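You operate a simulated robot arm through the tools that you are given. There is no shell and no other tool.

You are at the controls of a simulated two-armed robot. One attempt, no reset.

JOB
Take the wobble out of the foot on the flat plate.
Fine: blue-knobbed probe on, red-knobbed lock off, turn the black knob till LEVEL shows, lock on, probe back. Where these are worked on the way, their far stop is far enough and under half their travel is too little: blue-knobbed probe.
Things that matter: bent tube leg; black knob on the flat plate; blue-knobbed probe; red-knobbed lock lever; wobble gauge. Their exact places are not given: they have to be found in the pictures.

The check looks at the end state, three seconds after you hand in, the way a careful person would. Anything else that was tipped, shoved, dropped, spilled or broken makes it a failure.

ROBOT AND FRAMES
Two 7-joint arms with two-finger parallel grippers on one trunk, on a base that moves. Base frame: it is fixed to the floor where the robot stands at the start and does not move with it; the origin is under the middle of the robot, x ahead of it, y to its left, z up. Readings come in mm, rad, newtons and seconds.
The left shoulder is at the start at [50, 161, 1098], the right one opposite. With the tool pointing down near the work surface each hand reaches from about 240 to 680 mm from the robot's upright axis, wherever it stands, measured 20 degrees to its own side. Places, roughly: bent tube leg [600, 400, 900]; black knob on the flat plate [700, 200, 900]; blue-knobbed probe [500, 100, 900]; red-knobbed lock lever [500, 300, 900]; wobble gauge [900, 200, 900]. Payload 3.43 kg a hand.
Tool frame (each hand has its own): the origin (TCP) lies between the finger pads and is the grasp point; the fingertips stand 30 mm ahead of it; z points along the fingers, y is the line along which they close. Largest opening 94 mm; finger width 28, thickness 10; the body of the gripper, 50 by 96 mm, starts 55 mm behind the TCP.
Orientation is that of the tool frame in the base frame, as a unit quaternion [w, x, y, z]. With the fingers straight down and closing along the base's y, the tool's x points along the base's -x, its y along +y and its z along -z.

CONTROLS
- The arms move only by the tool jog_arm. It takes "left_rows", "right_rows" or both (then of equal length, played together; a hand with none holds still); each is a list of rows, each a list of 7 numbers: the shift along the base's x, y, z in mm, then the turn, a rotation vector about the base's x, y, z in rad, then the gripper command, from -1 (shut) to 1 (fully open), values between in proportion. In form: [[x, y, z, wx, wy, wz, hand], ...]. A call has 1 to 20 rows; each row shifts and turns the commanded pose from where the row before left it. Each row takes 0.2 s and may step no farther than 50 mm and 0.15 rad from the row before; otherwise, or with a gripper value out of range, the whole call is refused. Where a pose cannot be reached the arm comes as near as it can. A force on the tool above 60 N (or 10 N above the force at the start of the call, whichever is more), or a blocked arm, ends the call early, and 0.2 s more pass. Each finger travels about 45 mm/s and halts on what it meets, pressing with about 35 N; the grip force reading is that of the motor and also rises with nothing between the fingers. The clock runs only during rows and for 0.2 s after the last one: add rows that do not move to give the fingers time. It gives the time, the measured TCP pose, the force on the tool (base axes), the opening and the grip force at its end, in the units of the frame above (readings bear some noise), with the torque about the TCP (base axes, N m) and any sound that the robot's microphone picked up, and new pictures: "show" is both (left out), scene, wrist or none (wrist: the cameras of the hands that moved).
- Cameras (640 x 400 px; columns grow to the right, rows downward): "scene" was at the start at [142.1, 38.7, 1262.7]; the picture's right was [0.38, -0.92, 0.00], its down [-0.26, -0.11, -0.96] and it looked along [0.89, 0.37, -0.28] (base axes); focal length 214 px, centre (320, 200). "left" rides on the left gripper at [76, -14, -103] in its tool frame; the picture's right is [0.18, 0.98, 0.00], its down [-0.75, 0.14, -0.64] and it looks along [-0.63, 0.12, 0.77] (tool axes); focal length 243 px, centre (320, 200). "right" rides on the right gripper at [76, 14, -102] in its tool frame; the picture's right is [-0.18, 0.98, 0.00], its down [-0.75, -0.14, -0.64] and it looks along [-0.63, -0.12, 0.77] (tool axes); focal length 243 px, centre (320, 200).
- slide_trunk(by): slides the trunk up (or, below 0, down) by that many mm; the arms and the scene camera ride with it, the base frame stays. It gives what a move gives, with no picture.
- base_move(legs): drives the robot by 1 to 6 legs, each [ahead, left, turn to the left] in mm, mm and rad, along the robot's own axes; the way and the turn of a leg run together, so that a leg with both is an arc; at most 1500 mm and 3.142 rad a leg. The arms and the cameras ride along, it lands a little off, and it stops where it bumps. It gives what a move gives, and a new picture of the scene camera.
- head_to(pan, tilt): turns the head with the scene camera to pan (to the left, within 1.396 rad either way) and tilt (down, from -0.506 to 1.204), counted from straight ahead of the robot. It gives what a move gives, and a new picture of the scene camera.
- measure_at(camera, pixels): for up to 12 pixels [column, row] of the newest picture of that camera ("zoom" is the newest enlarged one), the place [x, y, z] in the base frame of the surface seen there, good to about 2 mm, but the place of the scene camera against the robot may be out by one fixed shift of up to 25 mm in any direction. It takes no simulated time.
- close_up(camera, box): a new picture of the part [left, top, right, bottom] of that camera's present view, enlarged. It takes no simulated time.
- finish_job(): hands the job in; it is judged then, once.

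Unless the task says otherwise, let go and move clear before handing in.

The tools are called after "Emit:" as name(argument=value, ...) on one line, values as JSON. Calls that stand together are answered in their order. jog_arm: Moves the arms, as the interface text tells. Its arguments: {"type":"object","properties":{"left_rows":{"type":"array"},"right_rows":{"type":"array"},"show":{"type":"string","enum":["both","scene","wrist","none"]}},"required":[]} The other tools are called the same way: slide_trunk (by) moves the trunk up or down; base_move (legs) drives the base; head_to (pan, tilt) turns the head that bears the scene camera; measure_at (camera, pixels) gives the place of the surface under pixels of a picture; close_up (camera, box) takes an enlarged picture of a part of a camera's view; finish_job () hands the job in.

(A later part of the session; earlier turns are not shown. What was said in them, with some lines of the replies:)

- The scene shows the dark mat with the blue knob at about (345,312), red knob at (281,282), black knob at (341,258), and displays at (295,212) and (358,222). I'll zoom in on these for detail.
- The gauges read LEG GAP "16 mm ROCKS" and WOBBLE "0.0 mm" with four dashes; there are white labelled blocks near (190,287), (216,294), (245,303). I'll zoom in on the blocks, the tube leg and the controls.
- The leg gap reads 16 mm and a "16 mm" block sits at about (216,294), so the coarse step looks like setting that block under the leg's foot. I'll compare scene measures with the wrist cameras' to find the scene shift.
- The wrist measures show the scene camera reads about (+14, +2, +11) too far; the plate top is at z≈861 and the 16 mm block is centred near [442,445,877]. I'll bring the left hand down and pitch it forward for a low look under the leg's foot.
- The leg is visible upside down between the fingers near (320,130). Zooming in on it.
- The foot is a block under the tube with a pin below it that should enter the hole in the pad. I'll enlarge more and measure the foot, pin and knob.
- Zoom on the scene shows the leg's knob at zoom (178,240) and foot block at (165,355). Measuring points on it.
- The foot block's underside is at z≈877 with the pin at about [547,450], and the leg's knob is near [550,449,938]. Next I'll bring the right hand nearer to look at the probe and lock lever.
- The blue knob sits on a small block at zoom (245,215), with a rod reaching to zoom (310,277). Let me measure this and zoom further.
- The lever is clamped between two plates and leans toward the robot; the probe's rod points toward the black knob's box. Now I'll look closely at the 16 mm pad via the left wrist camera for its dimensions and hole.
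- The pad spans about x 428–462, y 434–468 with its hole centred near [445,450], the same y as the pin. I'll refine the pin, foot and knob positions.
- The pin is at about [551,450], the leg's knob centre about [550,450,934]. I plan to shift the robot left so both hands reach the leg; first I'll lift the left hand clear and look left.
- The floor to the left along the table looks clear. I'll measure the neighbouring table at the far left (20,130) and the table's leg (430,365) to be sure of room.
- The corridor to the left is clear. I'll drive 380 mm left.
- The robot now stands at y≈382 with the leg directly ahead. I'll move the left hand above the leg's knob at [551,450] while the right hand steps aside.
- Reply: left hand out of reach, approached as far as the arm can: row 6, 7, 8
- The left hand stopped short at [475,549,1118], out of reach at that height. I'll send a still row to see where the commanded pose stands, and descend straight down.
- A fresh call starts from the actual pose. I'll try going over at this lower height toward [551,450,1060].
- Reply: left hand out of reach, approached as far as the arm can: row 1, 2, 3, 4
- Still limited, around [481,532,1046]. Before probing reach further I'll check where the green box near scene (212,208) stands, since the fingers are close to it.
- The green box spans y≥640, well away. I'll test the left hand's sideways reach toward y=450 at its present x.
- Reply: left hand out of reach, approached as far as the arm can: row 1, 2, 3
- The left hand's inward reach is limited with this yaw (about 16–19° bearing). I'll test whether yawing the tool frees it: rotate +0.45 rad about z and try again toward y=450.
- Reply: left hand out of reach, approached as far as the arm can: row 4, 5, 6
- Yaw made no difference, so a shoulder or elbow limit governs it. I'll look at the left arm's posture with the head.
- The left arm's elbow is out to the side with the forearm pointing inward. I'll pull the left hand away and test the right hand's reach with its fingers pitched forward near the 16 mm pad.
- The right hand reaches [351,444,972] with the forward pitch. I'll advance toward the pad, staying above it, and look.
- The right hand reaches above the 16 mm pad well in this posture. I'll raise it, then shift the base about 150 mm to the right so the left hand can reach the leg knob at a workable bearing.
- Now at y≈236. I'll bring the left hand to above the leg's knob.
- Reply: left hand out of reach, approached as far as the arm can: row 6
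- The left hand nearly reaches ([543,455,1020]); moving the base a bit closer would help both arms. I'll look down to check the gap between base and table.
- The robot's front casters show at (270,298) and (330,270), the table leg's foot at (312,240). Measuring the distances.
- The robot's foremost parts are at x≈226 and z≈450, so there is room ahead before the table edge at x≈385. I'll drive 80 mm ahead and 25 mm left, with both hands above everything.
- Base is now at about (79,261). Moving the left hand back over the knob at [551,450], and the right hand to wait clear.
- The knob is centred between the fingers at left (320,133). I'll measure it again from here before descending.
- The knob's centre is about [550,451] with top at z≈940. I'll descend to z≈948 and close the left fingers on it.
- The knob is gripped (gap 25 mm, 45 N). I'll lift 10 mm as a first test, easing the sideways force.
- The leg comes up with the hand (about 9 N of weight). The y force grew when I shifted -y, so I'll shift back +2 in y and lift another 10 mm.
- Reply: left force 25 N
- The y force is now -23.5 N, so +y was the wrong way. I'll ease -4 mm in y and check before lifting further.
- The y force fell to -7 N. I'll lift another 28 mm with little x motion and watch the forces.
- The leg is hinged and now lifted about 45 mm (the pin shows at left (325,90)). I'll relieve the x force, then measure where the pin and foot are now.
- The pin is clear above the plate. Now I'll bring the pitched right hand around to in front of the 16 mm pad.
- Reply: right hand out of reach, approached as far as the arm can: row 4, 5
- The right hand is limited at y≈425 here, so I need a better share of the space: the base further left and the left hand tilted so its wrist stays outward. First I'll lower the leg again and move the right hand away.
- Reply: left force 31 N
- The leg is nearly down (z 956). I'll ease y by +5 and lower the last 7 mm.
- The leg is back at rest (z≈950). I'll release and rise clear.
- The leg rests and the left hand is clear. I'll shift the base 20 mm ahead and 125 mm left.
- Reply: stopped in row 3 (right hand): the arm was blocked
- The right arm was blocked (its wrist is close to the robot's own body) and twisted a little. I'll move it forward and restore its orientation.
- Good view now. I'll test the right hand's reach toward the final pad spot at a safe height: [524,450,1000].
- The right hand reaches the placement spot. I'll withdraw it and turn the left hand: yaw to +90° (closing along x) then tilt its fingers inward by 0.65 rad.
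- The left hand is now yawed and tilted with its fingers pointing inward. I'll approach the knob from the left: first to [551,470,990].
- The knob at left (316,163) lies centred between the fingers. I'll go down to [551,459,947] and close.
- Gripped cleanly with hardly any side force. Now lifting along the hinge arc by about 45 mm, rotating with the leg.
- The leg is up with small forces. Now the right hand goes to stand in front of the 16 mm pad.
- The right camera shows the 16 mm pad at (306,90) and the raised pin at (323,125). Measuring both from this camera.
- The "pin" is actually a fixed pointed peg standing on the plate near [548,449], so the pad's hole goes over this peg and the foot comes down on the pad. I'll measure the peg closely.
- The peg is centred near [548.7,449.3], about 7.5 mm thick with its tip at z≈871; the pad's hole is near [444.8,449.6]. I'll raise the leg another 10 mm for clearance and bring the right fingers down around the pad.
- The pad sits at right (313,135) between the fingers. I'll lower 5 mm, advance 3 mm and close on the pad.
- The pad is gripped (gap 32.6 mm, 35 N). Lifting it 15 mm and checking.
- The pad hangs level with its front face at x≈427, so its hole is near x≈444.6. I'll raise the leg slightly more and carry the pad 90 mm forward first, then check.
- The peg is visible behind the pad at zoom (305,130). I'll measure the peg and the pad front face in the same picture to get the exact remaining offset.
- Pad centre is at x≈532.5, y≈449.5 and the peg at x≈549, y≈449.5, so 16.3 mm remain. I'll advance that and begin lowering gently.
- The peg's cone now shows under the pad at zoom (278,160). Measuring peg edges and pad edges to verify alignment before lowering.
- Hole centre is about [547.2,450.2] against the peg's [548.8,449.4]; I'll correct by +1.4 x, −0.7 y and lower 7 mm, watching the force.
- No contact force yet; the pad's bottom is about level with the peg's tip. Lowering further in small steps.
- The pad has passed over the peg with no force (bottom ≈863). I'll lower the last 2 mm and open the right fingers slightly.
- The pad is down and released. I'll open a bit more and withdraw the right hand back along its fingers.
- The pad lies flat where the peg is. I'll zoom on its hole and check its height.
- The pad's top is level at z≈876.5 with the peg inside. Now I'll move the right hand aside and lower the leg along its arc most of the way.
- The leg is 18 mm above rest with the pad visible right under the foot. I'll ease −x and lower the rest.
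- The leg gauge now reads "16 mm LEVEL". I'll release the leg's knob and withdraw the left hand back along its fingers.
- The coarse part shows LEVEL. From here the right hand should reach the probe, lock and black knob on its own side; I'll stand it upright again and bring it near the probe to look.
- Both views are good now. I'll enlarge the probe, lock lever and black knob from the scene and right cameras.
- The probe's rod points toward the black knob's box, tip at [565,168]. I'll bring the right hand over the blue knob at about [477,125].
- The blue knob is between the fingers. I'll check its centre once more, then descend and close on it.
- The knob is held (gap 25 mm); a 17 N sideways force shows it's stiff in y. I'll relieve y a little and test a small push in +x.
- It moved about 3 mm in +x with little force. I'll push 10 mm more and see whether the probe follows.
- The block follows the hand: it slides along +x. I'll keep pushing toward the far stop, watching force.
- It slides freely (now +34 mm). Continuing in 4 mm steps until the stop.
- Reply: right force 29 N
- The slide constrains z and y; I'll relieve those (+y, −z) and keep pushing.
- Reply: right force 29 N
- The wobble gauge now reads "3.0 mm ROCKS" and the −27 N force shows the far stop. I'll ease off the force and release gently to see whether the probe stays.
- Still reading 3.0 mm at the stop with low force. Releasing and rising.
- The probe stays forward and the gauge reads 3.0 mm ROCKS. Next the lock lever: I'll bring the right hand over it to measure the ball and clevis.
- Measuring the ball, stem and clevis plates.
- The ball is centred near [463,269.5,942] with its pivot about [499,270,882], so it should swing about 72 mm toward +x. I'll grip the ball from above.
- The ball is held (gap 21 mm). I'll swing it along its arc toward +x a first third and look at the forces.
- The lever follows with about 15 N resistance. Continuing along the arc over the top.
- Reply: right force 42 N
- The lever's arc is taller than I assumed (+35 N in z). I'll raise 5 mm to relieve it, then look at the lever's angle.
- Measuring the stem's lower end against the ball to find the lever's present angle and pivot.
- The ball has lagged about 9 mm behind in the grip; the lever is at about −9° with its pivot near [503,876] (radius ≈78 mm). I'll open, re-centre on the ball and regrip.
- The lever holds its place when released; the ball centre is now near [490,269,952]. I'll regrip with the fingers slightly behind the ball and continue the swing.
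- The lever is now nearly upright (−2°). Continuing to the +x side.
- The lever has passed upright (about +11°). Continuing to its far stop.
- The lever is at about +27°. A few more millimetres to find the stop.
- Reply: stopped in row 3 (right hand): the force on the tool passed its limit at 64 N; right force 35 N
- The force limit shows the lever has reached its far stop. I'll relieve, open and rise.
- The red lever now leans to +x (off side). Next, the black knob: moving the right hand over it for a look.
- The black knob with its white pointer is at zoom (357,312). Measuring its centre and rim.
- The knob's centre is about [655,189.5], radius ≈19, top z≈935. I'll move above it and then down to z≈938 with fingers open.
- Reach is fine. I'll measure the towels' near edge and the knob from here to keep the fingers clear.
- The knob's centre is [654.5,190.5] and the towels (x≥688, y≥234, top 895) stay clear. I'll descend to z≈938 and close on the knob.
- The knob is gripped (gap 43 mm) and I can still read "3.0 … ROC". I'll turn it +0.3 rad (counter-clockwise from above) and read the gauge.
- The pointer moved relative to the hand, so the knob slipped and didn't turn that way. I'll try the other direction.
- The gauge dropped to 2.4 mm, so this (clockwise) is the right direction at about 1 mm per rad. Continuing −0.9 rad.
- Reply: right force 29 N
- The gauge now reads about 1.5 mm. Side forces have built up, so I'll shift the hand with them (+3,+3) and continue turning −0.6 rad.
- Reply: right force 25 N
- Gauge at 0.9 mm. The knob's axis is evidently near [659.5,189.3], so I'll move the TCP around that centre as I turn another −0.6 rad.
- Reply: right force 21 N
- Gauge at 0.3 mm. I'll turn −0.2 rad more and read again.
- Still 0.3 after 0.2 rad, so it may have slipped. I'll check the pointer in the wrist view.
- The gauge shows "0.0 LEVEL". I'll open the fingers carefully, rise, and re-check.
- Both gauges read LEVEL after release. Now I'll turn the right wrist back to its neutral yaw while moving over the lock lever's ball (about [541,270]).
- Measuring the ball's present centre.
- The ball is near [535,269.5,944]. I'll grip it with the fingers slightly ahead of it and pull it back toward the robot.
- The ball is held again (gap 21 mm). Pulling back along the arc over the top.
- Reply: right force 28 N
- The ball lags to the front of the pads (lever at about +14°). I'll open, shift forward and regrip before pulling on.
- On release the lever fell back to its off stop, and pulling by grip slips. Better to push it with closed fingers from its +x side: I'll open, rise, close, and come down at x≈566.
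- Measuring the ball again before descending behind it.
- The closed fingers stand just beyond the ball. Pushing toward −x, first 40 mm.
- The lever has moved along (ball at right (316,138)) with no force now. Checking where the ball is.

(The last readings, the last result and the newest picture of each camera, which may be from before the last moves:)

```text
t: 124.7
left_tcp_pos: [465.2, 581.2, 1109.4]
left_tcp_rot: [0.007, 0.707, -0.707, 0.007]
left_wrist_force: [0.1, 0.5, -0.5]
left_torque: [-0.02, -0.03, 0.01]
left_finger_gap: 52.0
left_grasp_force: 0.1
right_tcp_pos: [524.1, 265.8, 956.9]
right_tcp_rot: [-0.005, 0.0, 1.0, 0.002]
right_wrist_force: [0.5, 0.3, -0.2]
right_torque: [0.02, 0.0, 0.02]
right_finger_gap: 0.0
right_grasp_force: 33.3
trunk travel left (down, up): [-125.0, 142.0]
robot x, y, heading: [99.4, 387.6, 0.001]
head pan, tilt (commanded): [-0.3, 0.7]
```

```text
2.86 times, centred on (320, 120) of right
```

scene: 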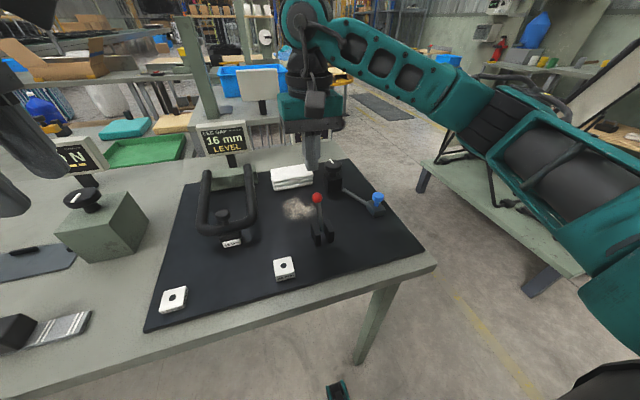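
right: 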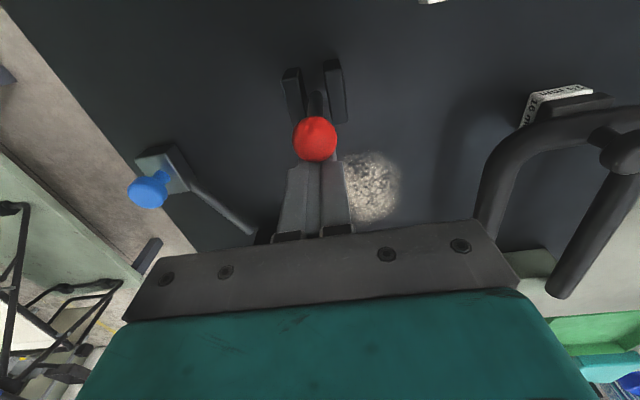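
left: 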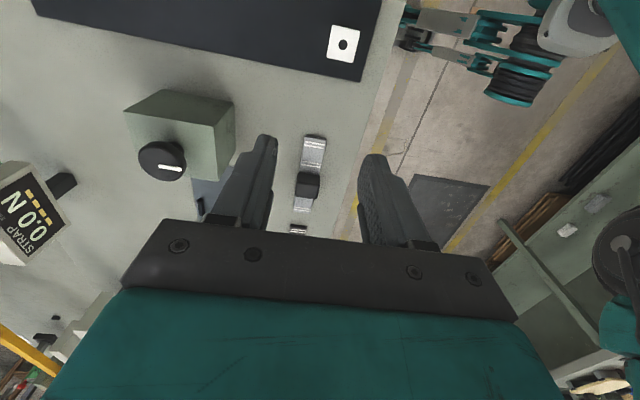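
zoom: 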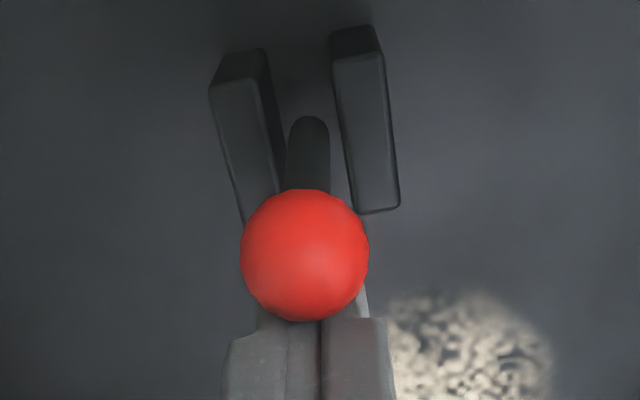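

The lever is just past upright. Pushing on toward the robot with a small y correction.

Emit:
jog_arm(right_rows=[[-5, 2, 0, 0, 0, 0, -1], [-5, 1.5, 0, 0, 0, 0, -1], [-5, 0, 0, 0, 0, 0, -1], [-5, 0, 0, 0, 0, 0, -1], [-5, 0, 0, 0, 0, 0, -1], [0, 0, 0, 0, 0, 0, -1]], show="wrist")

Emit:
close_up(camera="right", box=[260, 50, 380, 190])

Emit:
measure_at(camera="zoom", pixels=[[305, 250], [305, 200], [305, 300], [310, 140], [310, 165]])

```text
t: 126.1
left_tcp_pos: [464.9, 580.7, 1109.6]
left_tcp_rot: [0.006, 0.707, -0.707, 0.007]
left_wrist_force: [0.2, 0.3, -0.3]
left_torque: [-0.03, 0.01, -0.01]
left_finger_gap: 51.9
left_grasp_force: 0.1
right_tcp_pos: [498.2, 270.9, 955.4]
right_tcp_rot: [-0.005, -0.001, 1.0, 0.002]
right_wrist_force: [0.5, 0.3, -0.5]
right_torque: [-0.01, -0.01, 0.03]
right_finger_gap: 0.4
right_grasp_force: 32.6
trunk travel left (down, up): [-125.0, 142.0]
robot x, y, heading: [98.4, 385.5, 0.001]
head pan, tilt (commanded): [-0.3, 0.7]
```

right: 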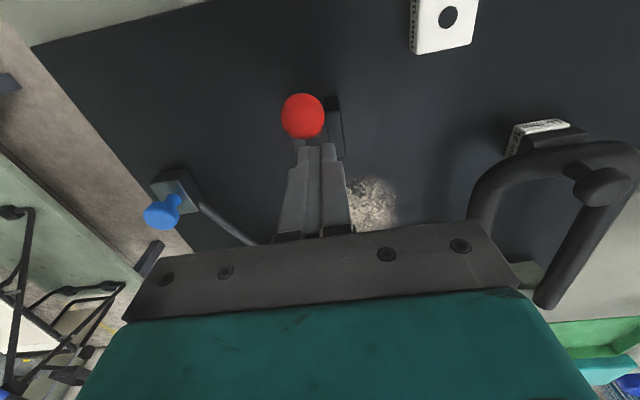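

```text
2.86 times, centred on (320, 120) of right
```

zoom: 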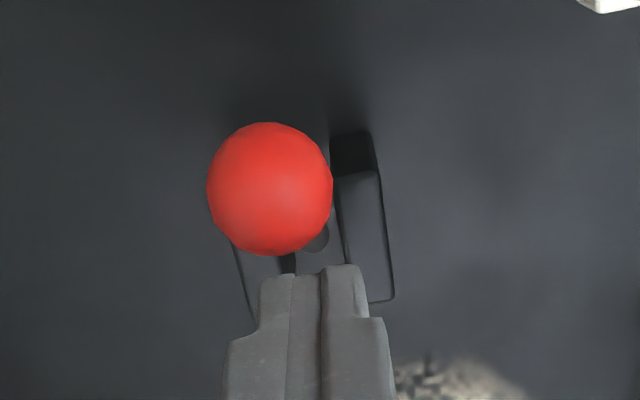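

```text
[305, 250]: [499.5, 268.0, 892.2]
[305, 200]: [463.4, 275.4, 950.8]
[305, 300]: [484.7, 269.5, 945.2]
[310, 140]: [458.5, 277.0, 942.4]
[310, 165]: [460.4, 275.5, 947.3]
```

The lever has swung over by itself to the robot side (ball near x≈463). I'll press gently to confirm it's fully on its stop.

Emit:
jog_arm(right_rows=[[-3, 0, 0, 0, 0, 0, -1], [-3, 0, 0, 0, 0, 0, -1], [-2, 0, 0, 0, 0, 0, -1], [-2, 0, 0, 0, 0, 0, -1], [0, 0, 0, 0, 0, 0, -1]], show="wrist")

Emit:
close_up(camera="right", box=[260, 50, 380, 190])

Emit:
measure_at(camera="zoom", pixels=[[290, 200], [240, 200], [340, 200], [290, 150], [290, 240]])

```text
t: 127.3
left_tcp_pos: [467.8, 580.9, 1108.5]
left_tcp_rot: [0.007, 0.708, -0.706, 0.007]
left_wrist_force: [0.2, 0.4, 0.2]
left_torque: [0.0, 0.02, 0.0]
left_finger_gap: 51.9
left_grasp_force: 0.0
right_tcp_pos: [493.3, 271.0, 956.8]
right_tcp_rot: [-0.001, 0.002, 1.0, 0.004]
right_wrist_force: [26.8, 0.4, 12.1]
right_torque: [0.09, -0.62, 0.1]
right_finger_gap: 0.0
right_grasp_force: 33.0
trunk travel left (down, up): [-125.0, 142.0]
robot x, y, heading: [100.6, 388.6, 0.002]
head pan, tilt (commanded): [-0.3, 0.7]
```

right: 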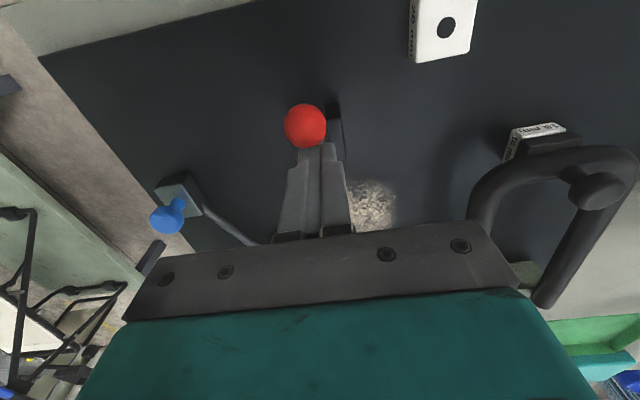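

```text
2.86 times, centred on (320, 120) of right
```

zoom: 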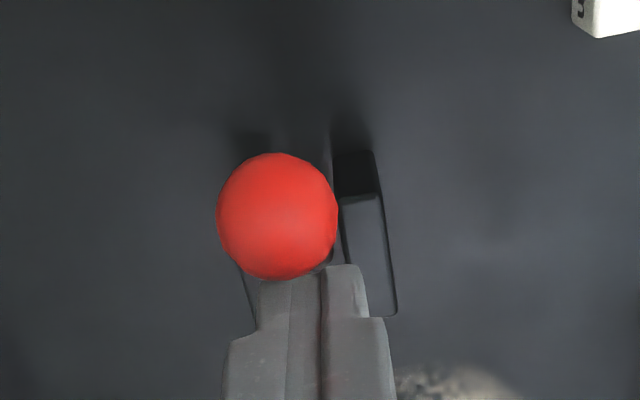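

```text
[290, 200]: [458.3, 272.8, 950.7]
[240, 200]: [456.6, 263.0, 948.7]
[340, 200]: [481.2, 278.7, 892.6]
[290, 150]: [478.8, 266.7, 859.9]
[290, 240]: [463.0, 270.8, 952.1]
```

Pressing against the stop with 27 N: the lock is on. I'll back off, rise, and read the gauges.

Emit:
jog_arm(right_rows=[[6, 0, 0, 0, 0, 0, -1], [6, 0, 10, 0, 0, 0, -1], [5, 0, 35, 0, 0, 0, -0.5], [0, -30, 30, 0, 0, 0, 0], [10, -35, 10, 0, 0, 0, 0.2], [10, -35, 0, 0, 0, 0, 0.2], [10, -35, 0, 0, 0, 0, 0.2]], show="both")

Emit:
close_up(camera="scene", box=[190, 90, 410, 260])

```text
t: 128.9
left_tcp_pos: [465.8, 581.3, 1109.2]
left_tcp_rot: [-0.005, -0.707, 0.707, -0.007]
left_wrist_force: [0.4, 0.2, 0.1]
left_torque: [0.01, -0.02, 0.03]
left_finger_gap: 51.6
left_grasp_force: 0.1
right_tcp_pos: [537.6, 136.8, 1040.5]
right_tcp_rot: [-0.004, -0.001, 1.0, 0.002]
right_wrist_force: [-0.4, 0.4, 0.3]
right_torque: [-0.02, -0.01, 0.01]
right_finger_gap: 56.5
right_grasp_force: 0.1
trunk travel left (down, up): [-125.0, 142.0]
robot x, y, heading: [100.6, 387.8, -0.001]
head pan, tilt (commanded): [-0.3, 0.7]
```

scene: 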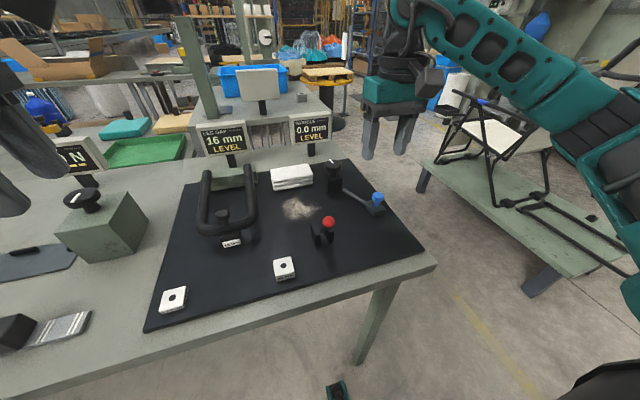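
right: 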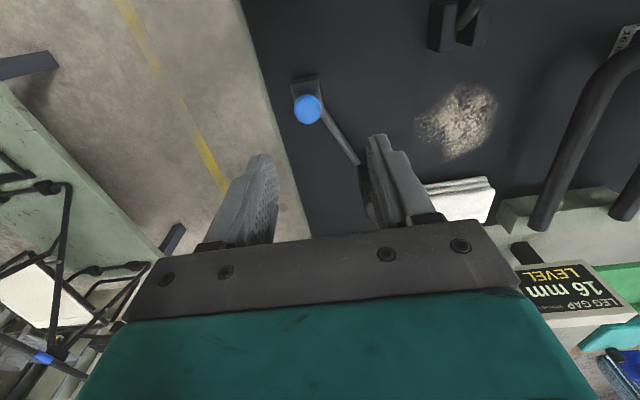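

```text
2.35 times, centred on (300, 175) of scene
```

zoom: 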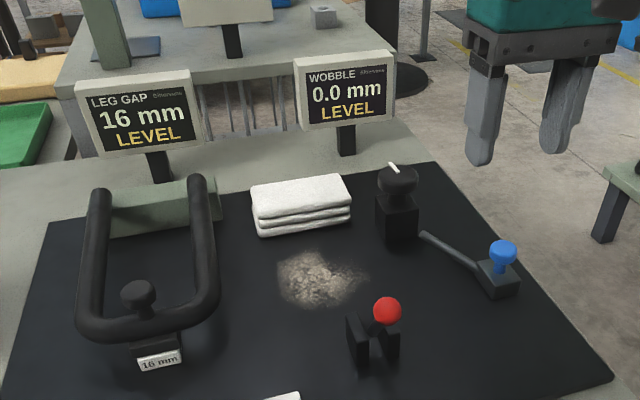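

Both gauges read LEVEL with the lock on. Finally the probe goes back: measuring the blue knob and going down onto it.

Emit:
measure_at(camera="right", pixels=[[308, 109], [295, 109], [320, 110], [308, 96], [308, 122]])

Emit:
jog_arm(right_rows=[[0, -6, -20, 0, 0, 0, 0.2], [0, -6, -20, 0, 0, 0, 0.2], [0, 0, -20, 0, 0, 0, 0.2]], show="wrist")

```text
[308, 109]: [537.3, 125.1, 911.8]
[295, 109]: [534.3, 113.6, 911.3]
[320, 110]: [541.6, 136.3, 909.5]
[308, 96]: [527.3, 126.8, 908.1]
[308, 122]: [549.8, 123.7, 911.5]
```

```text
t: 129.7
left_tcp_pos: [465.8, 581.3, 1109.5]
left_tcp_rot: [0.006, 0.708, -0.706, 0.006]
left_wrist_force: [0.0, 0.0, 0.4]
left_torque: [0.02, -0.01, 0.01]
left_finger_gap: 51.9
left_grasp_force: 0.0
right_tcp_pos: [536.8, 122.8, 982.2]
right_tcp_rot: [-0.005, 0.0, 1.0, 0.003]
right_wrist_force: [0.7, 0.3, 0.1]
right_torque: [-0.01, 0.03, 0.0]
right_finger_gap: 56.4
right_grasp_force: 0.2
trunk travel left (down, up): [-125.0, 142.0]
robot x, y, heading: [97.7, 387.3, -0.004]
head pan, tilt (commanded): [-0.3, 0.7]
```

right: 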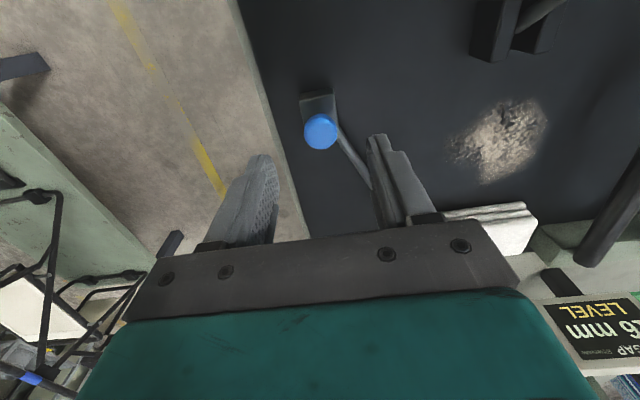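

The blue knob is centred at about [537.5,124.5]. Descending to z≈917.5 and closing.

Emit:
jog_arm(right_rows=[[0.5, 1, -22, 0, 0, 0, 0.2], [0, 0.5, -22, 0, 0, 0, 0.2], [0, 0, -20.5, 0, 0, 0, 0.2], [0, 0, 0, 0, 0, 0, -0.2], [0, 0, 0, 0, 0, 0, -0.7], [0, 0, 0, 0, 0, 0, -1], [0, 0, 0, 0, 0, 0, -1]], show="none")

```text
t: 131.3
left_tcp_pos: [466.3, 579.8, 1109.8]
left_tcp_rot: [-0.006, -0.707, 0.707, -0.006]
left_wrist_force: [0.1, 0.7, -0.1]
left_torque: [0.01, -0.02, 0.04]
left_finger_gap: 51.8
left_grasp_force: 0.0
right_tcp_pos: [537.0, 123.7, 919.1]
right_tcp_rot: [-0.005, 0.001, 1.0, 0.002]
right_wrist_force: [0.0, -5.6, -1.6]
right_torque: [-0.12, -0.32, -0.07]
right_finger_gap: 25.4
right_grasp_force: 45.1
trunk travel left (down, up): [-125.0, 142.0]
robot x, y, heading: [102.2, 383.9, -0.002]
head pan, tilt (commanded): [-0.3, 0.7]
```

Held (gap 25 mm, low side force). Drawing the probe back in −x about 40 mm first.

Emit:
jog_arm(right_rows=[[-4, -0.5, 0, 0, 0, 0, -1], [-5, -0.5, 0, 0, 0, 0, -1], [-5, 0, 0, 0, 0, 0, -1], [-5, 0, 0, 0, 0, 0, -1], [-5, 0, 0, 0, 0, 0, -1], [-5, 0, 0, 0, 0, 0, -1], [-5, 0, 0, 0, 0, 0, -1], [0, 0, 0, 0, 0, 0, -1]], show="wrist")

Emit:
close_up(camera="scene", box=[190, 90, 410, 260])

```text
t: 133.1
left_tcp_pos: [463.6, 579.7, 1110.5]
left_tcp_rot: [-0.006, -0.707, 0.707, -0.007]
left_wrist_force: [-0.8, 0.4, 0.2]
left_torque: [0.03, 0.0, 0.0]
left_finger_gap: 51.6
left_grasp_force: 0.1
right_tcp_pos: [502.0, 124.3, 918.9]
right_tcp_rot: [-0.003, 0.001, 1.0, 0.003]
right_wrist_force: [1.9, -14.9, 25.7]
right_torque: [-0.29, 0.42, -0.05]
right_finger_gap: 25.3
right_grasp_force: 44.7
trunk travel left (down, up): [-125.0, 142.0]
robot x, y, heading: [98.1, 386.7, -0.002]
head pan, tilt (commanded): [-0.3, 0.7]
```

right: 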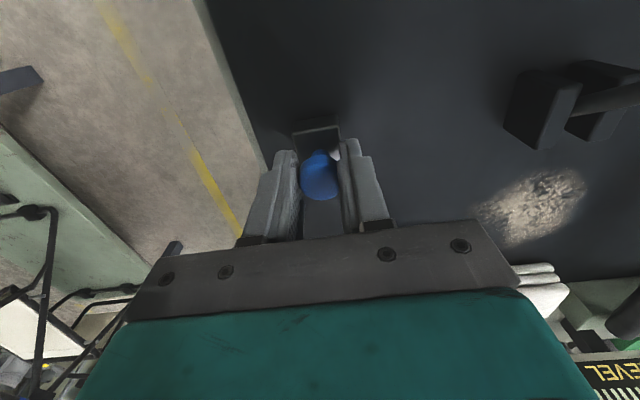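

```text
2.35 times, centred on (300, 175) of scene
```

zoom: 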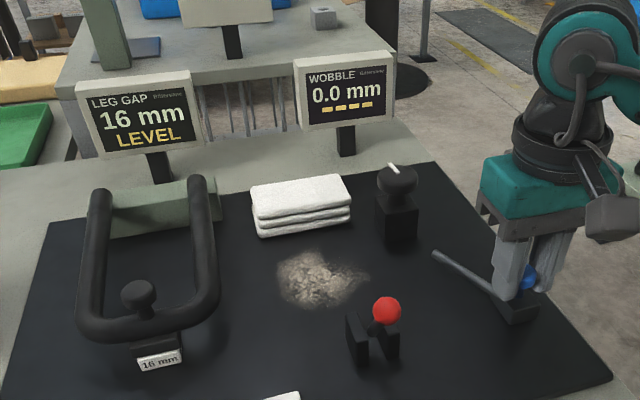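

The probe is coming back (x=502, gauge shows dashes). I'll relieve z and y and continue to the rear stop.

Emit:
jog_arm(right_rows=[[-4, -1, 2, 0, 0, 0, -1], [-5, -1, 1.5, 0, 0, 0, -1], [-5, 0, 0, 0, 0, 0, -1], [-5, 0, 0, 0, 0, 0, -1], [-4, 0, 0, 0, 0, 0, -1], [-3, 0, 0, 0, 0, 0, -1], [0, 0, 0, 0, 0, 0, -1]], show="none")

```text
t: 134.7
left_tcp_pos: [467.0, 581.7, 1109.0]
left_tcp_rot: [0.007, 0.708, -0.707, 0.005]
left_wrist_force: [0.2, 0.1, -0.4]
left_torque: [-0.04, -0.01, -0.01]
left_finger_gap: 51.5
left_grasp_force: 0.0
right_tcp_pos: [476.4, 123.7, 918.3]
right_tcp_rot: [-0.009, -0.001, 1.0, 0.003]
right_wrist_force: [3.5, 14.2, -29.3]
right_torque: [0.17, -0.34, 0.03]
right_finger_gap: 25.2
right_grasp_force: 45.4
trunk travel left (down, up): [-125.0, 142.0]
robot x, y, heading: [98.8, 389.5, -0.004]
head pan, tilt (commanded): [-0.3, 0.7]
```

Back near its start (x=476.4). I'll relieve z/y and press a little further to confirm the rear stop.

Emit:
jog_arm(right_rows=[[0, 1, -1.5, 0, 0, 0, -1], [-2, 0.5, -1, 0, 0, 0, -1], [-2, 0, 0, 0, 0, 0, -1], [-2, 0, 0, 0, 0, 0, -1], [0, 0, 0, 0, 0, 0, -1]], show="wrist")

```text
t: 135.9
left_tcp_pos: [467.8, 580.7, 1108.6]
left_tcp_rot: [0.007, 0.708, -0.707, 0.006]
left_wrist_force: [0.6, 1.0, 0.1]
left_torque: [-0.01, -0.02, 0.03]
left_finger_gap: 51.7
left_grasp_force: 0.1
right_tcp_pos: [474.9, 123.7, 919.3]
right_tcp_rot: [-0.001, 0.003, 1.0, 0.004]
right_wrist_force: [29.9, 2.8, 0.6]
right_torque: [0.11, -0.56, 0.0]
right_finger_gap: 25.7
right_grasp_force: 45.1
trunk travel left (down, up): [-125.0, 142.0]
robot x, y, heading: [97.3, 386.1, -0.002]
head pan, tilt (commanded): [-0.3, 0.7]
```

right: 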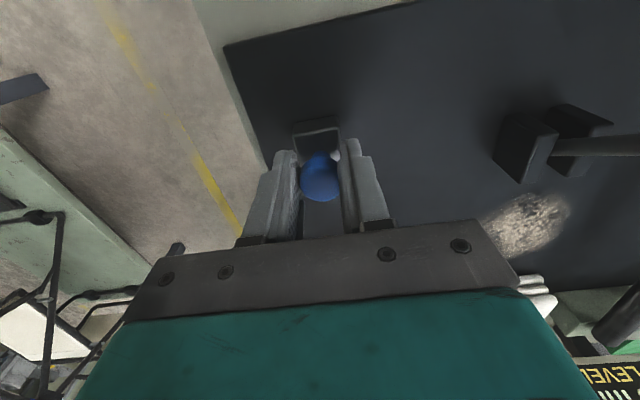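

The +30 N force shows the probe is at its rear stop. Releasing, easing off, and rising clear.

Emit:
jog_arm(right_rows=[[2, 0, 0, 0, 0, 0, -1], [1, 0, 0, 0, 0, 0, -0.6], [0, 0, 0, 0, 0, 0, -0.1], [0, 0, 0, 0, 0, 0, 0.2], [0, 0, 20, 0, 0, 0, 0.2], [0, 0, 35, 0, 0, 0, 0.2], [-20, 0, 40, 0, 0, 0, 0.2], [-30, 0, 35, 0, 0, 0, 0.2], [-30, 0, 30, 0, 0, 0, 0.2]], show="both")

Emit:
close_up(camera="scene", box=[190, 90, 410, 260])

Emit:
close_up(camera="scene", box=[150, 150, 300, 320])

```text
t: 137.9
left_tcp_pos: [466.3, 580.4, 1109.6]
left_tcp_rot: [0.006, 0.707, -0.707, 0.007]
left_wrist_force: [0.3, 0.6, 0.5]
left_torque: [0.02, -0.01, 0.02]
left_finger_gap: 51.6
left_grasp_force: 0.0
right_tcp_pos: [394.2, 123.7, 1078.9]
right_tcp_rot: [-0.005, 0.0, 1.0, 0.003]
right_wrist_force: [0.3, -0.1, 0.3]
right_torque: [0.03, -0.02, 0.03]
right_finger_gap: 56.5
right_grasp_force: 0.1
trunk travel left (down, up): [-125.0, 142.0]
robot x, y, heading: [97.9, 388.5, -0.003]
head pan, tilt (commanded): [-0.3, 0.7]
```

scene: 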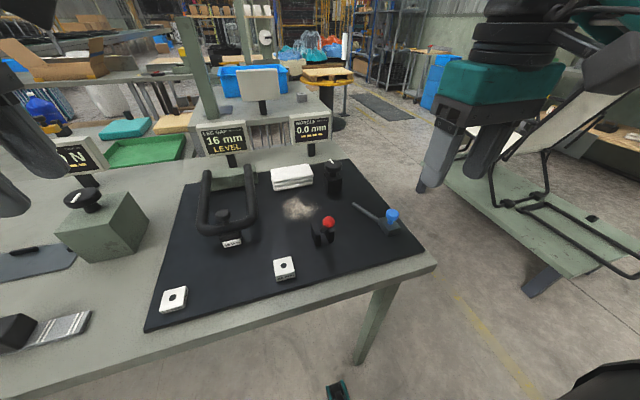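
right: 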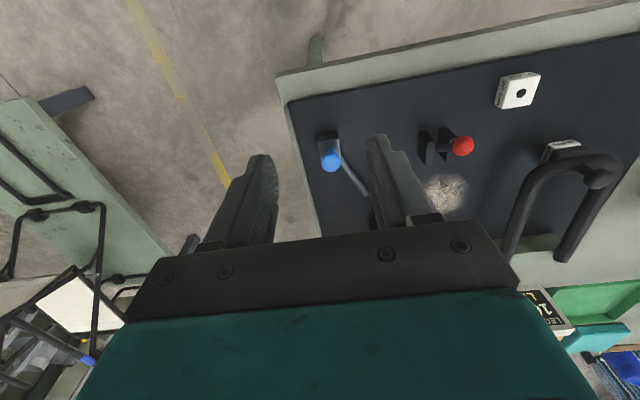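

```text
2.35 times, centred on (300, 175) of scene
```

zoom: 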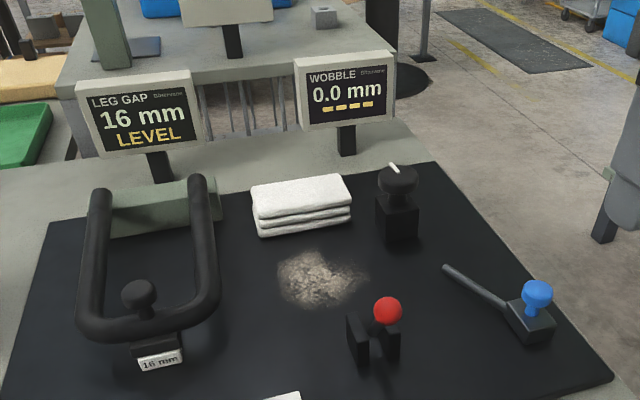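

```text
2.35 times, centred on (225, 235) of scene
```

zoom: 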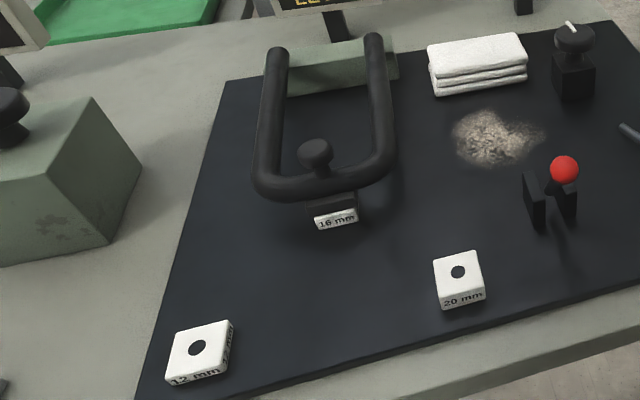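

The leg reads LEVEL, the lever leans to its on side, and the gauge shows dashes. I'll verify the probe's and lever's final positions against their start.

Emit:
measure_at(camera="right", pixels=[[330, 161], [322, 161], [338, 162], [462, 145], [452, 146], [472, 146], [462, 137], [462, 154]])

Emit:
close_up(camera="right", box=[290, 60, 610, 240])

```text
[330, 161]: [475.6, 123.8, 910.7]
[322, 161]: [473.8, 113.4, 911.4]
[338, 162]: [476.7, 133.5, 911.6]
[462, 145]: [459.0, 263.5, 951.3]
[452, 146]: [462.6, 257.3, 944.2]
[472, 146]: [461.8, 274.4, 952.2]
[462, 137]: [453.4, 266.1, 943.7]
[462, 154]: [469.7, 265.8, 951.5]
```

```text
2.00 times, centred on (450, 150) of right
```

zoom: 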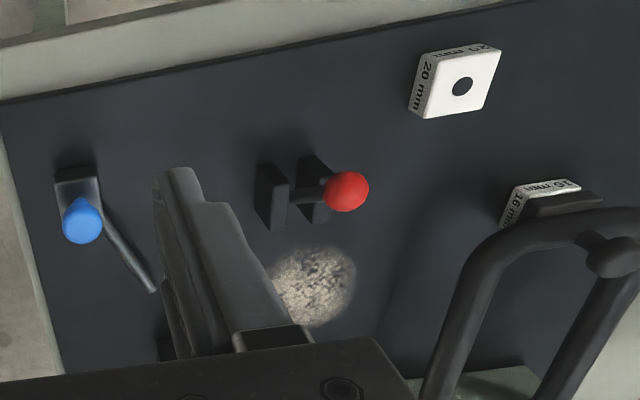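

The probe knob is back at [476,124] and the lever ball at [461,266], both as at the start. The 16 mm pad sits under the foot with LEVEL showing, and both hands are clear, so I'm handing in.

Emit:
finish_job()

```text
The job is handed in.
```

The wobble is out of the foot. The leg gauge reads "16 mm LEVEL" and the wobble gauge read "0.0 mm LEVEL" before I took the probe back. The job is handed in; I haven't seen the check's verdict.

- **Leg gap:** The leg gauge first read "16 mm ROCKS". I lifted the leg, set the 16 mm pad over the peg on the plate and lowered the foot onto it.
- **Fine adjustment:** With the probe at its far stop and the lock off, the wobble gauge read 3.0 mm. I turned the black knob clockwise until it showed "0.0 mm LEVEL", and it still showed that with the lock back on.
- **End state:** The lock lever is on, pressed against its stop. The probe is back at its rear stop, so the wobble gauge now shows dashes. Both hands are open and clear of the plate.

The lock lever took two tries to close. The first pull slipped and the lever fell back to off, so I pushed it over with closed fingers instead. I saw nothing else tipped or moved in the last pictures.
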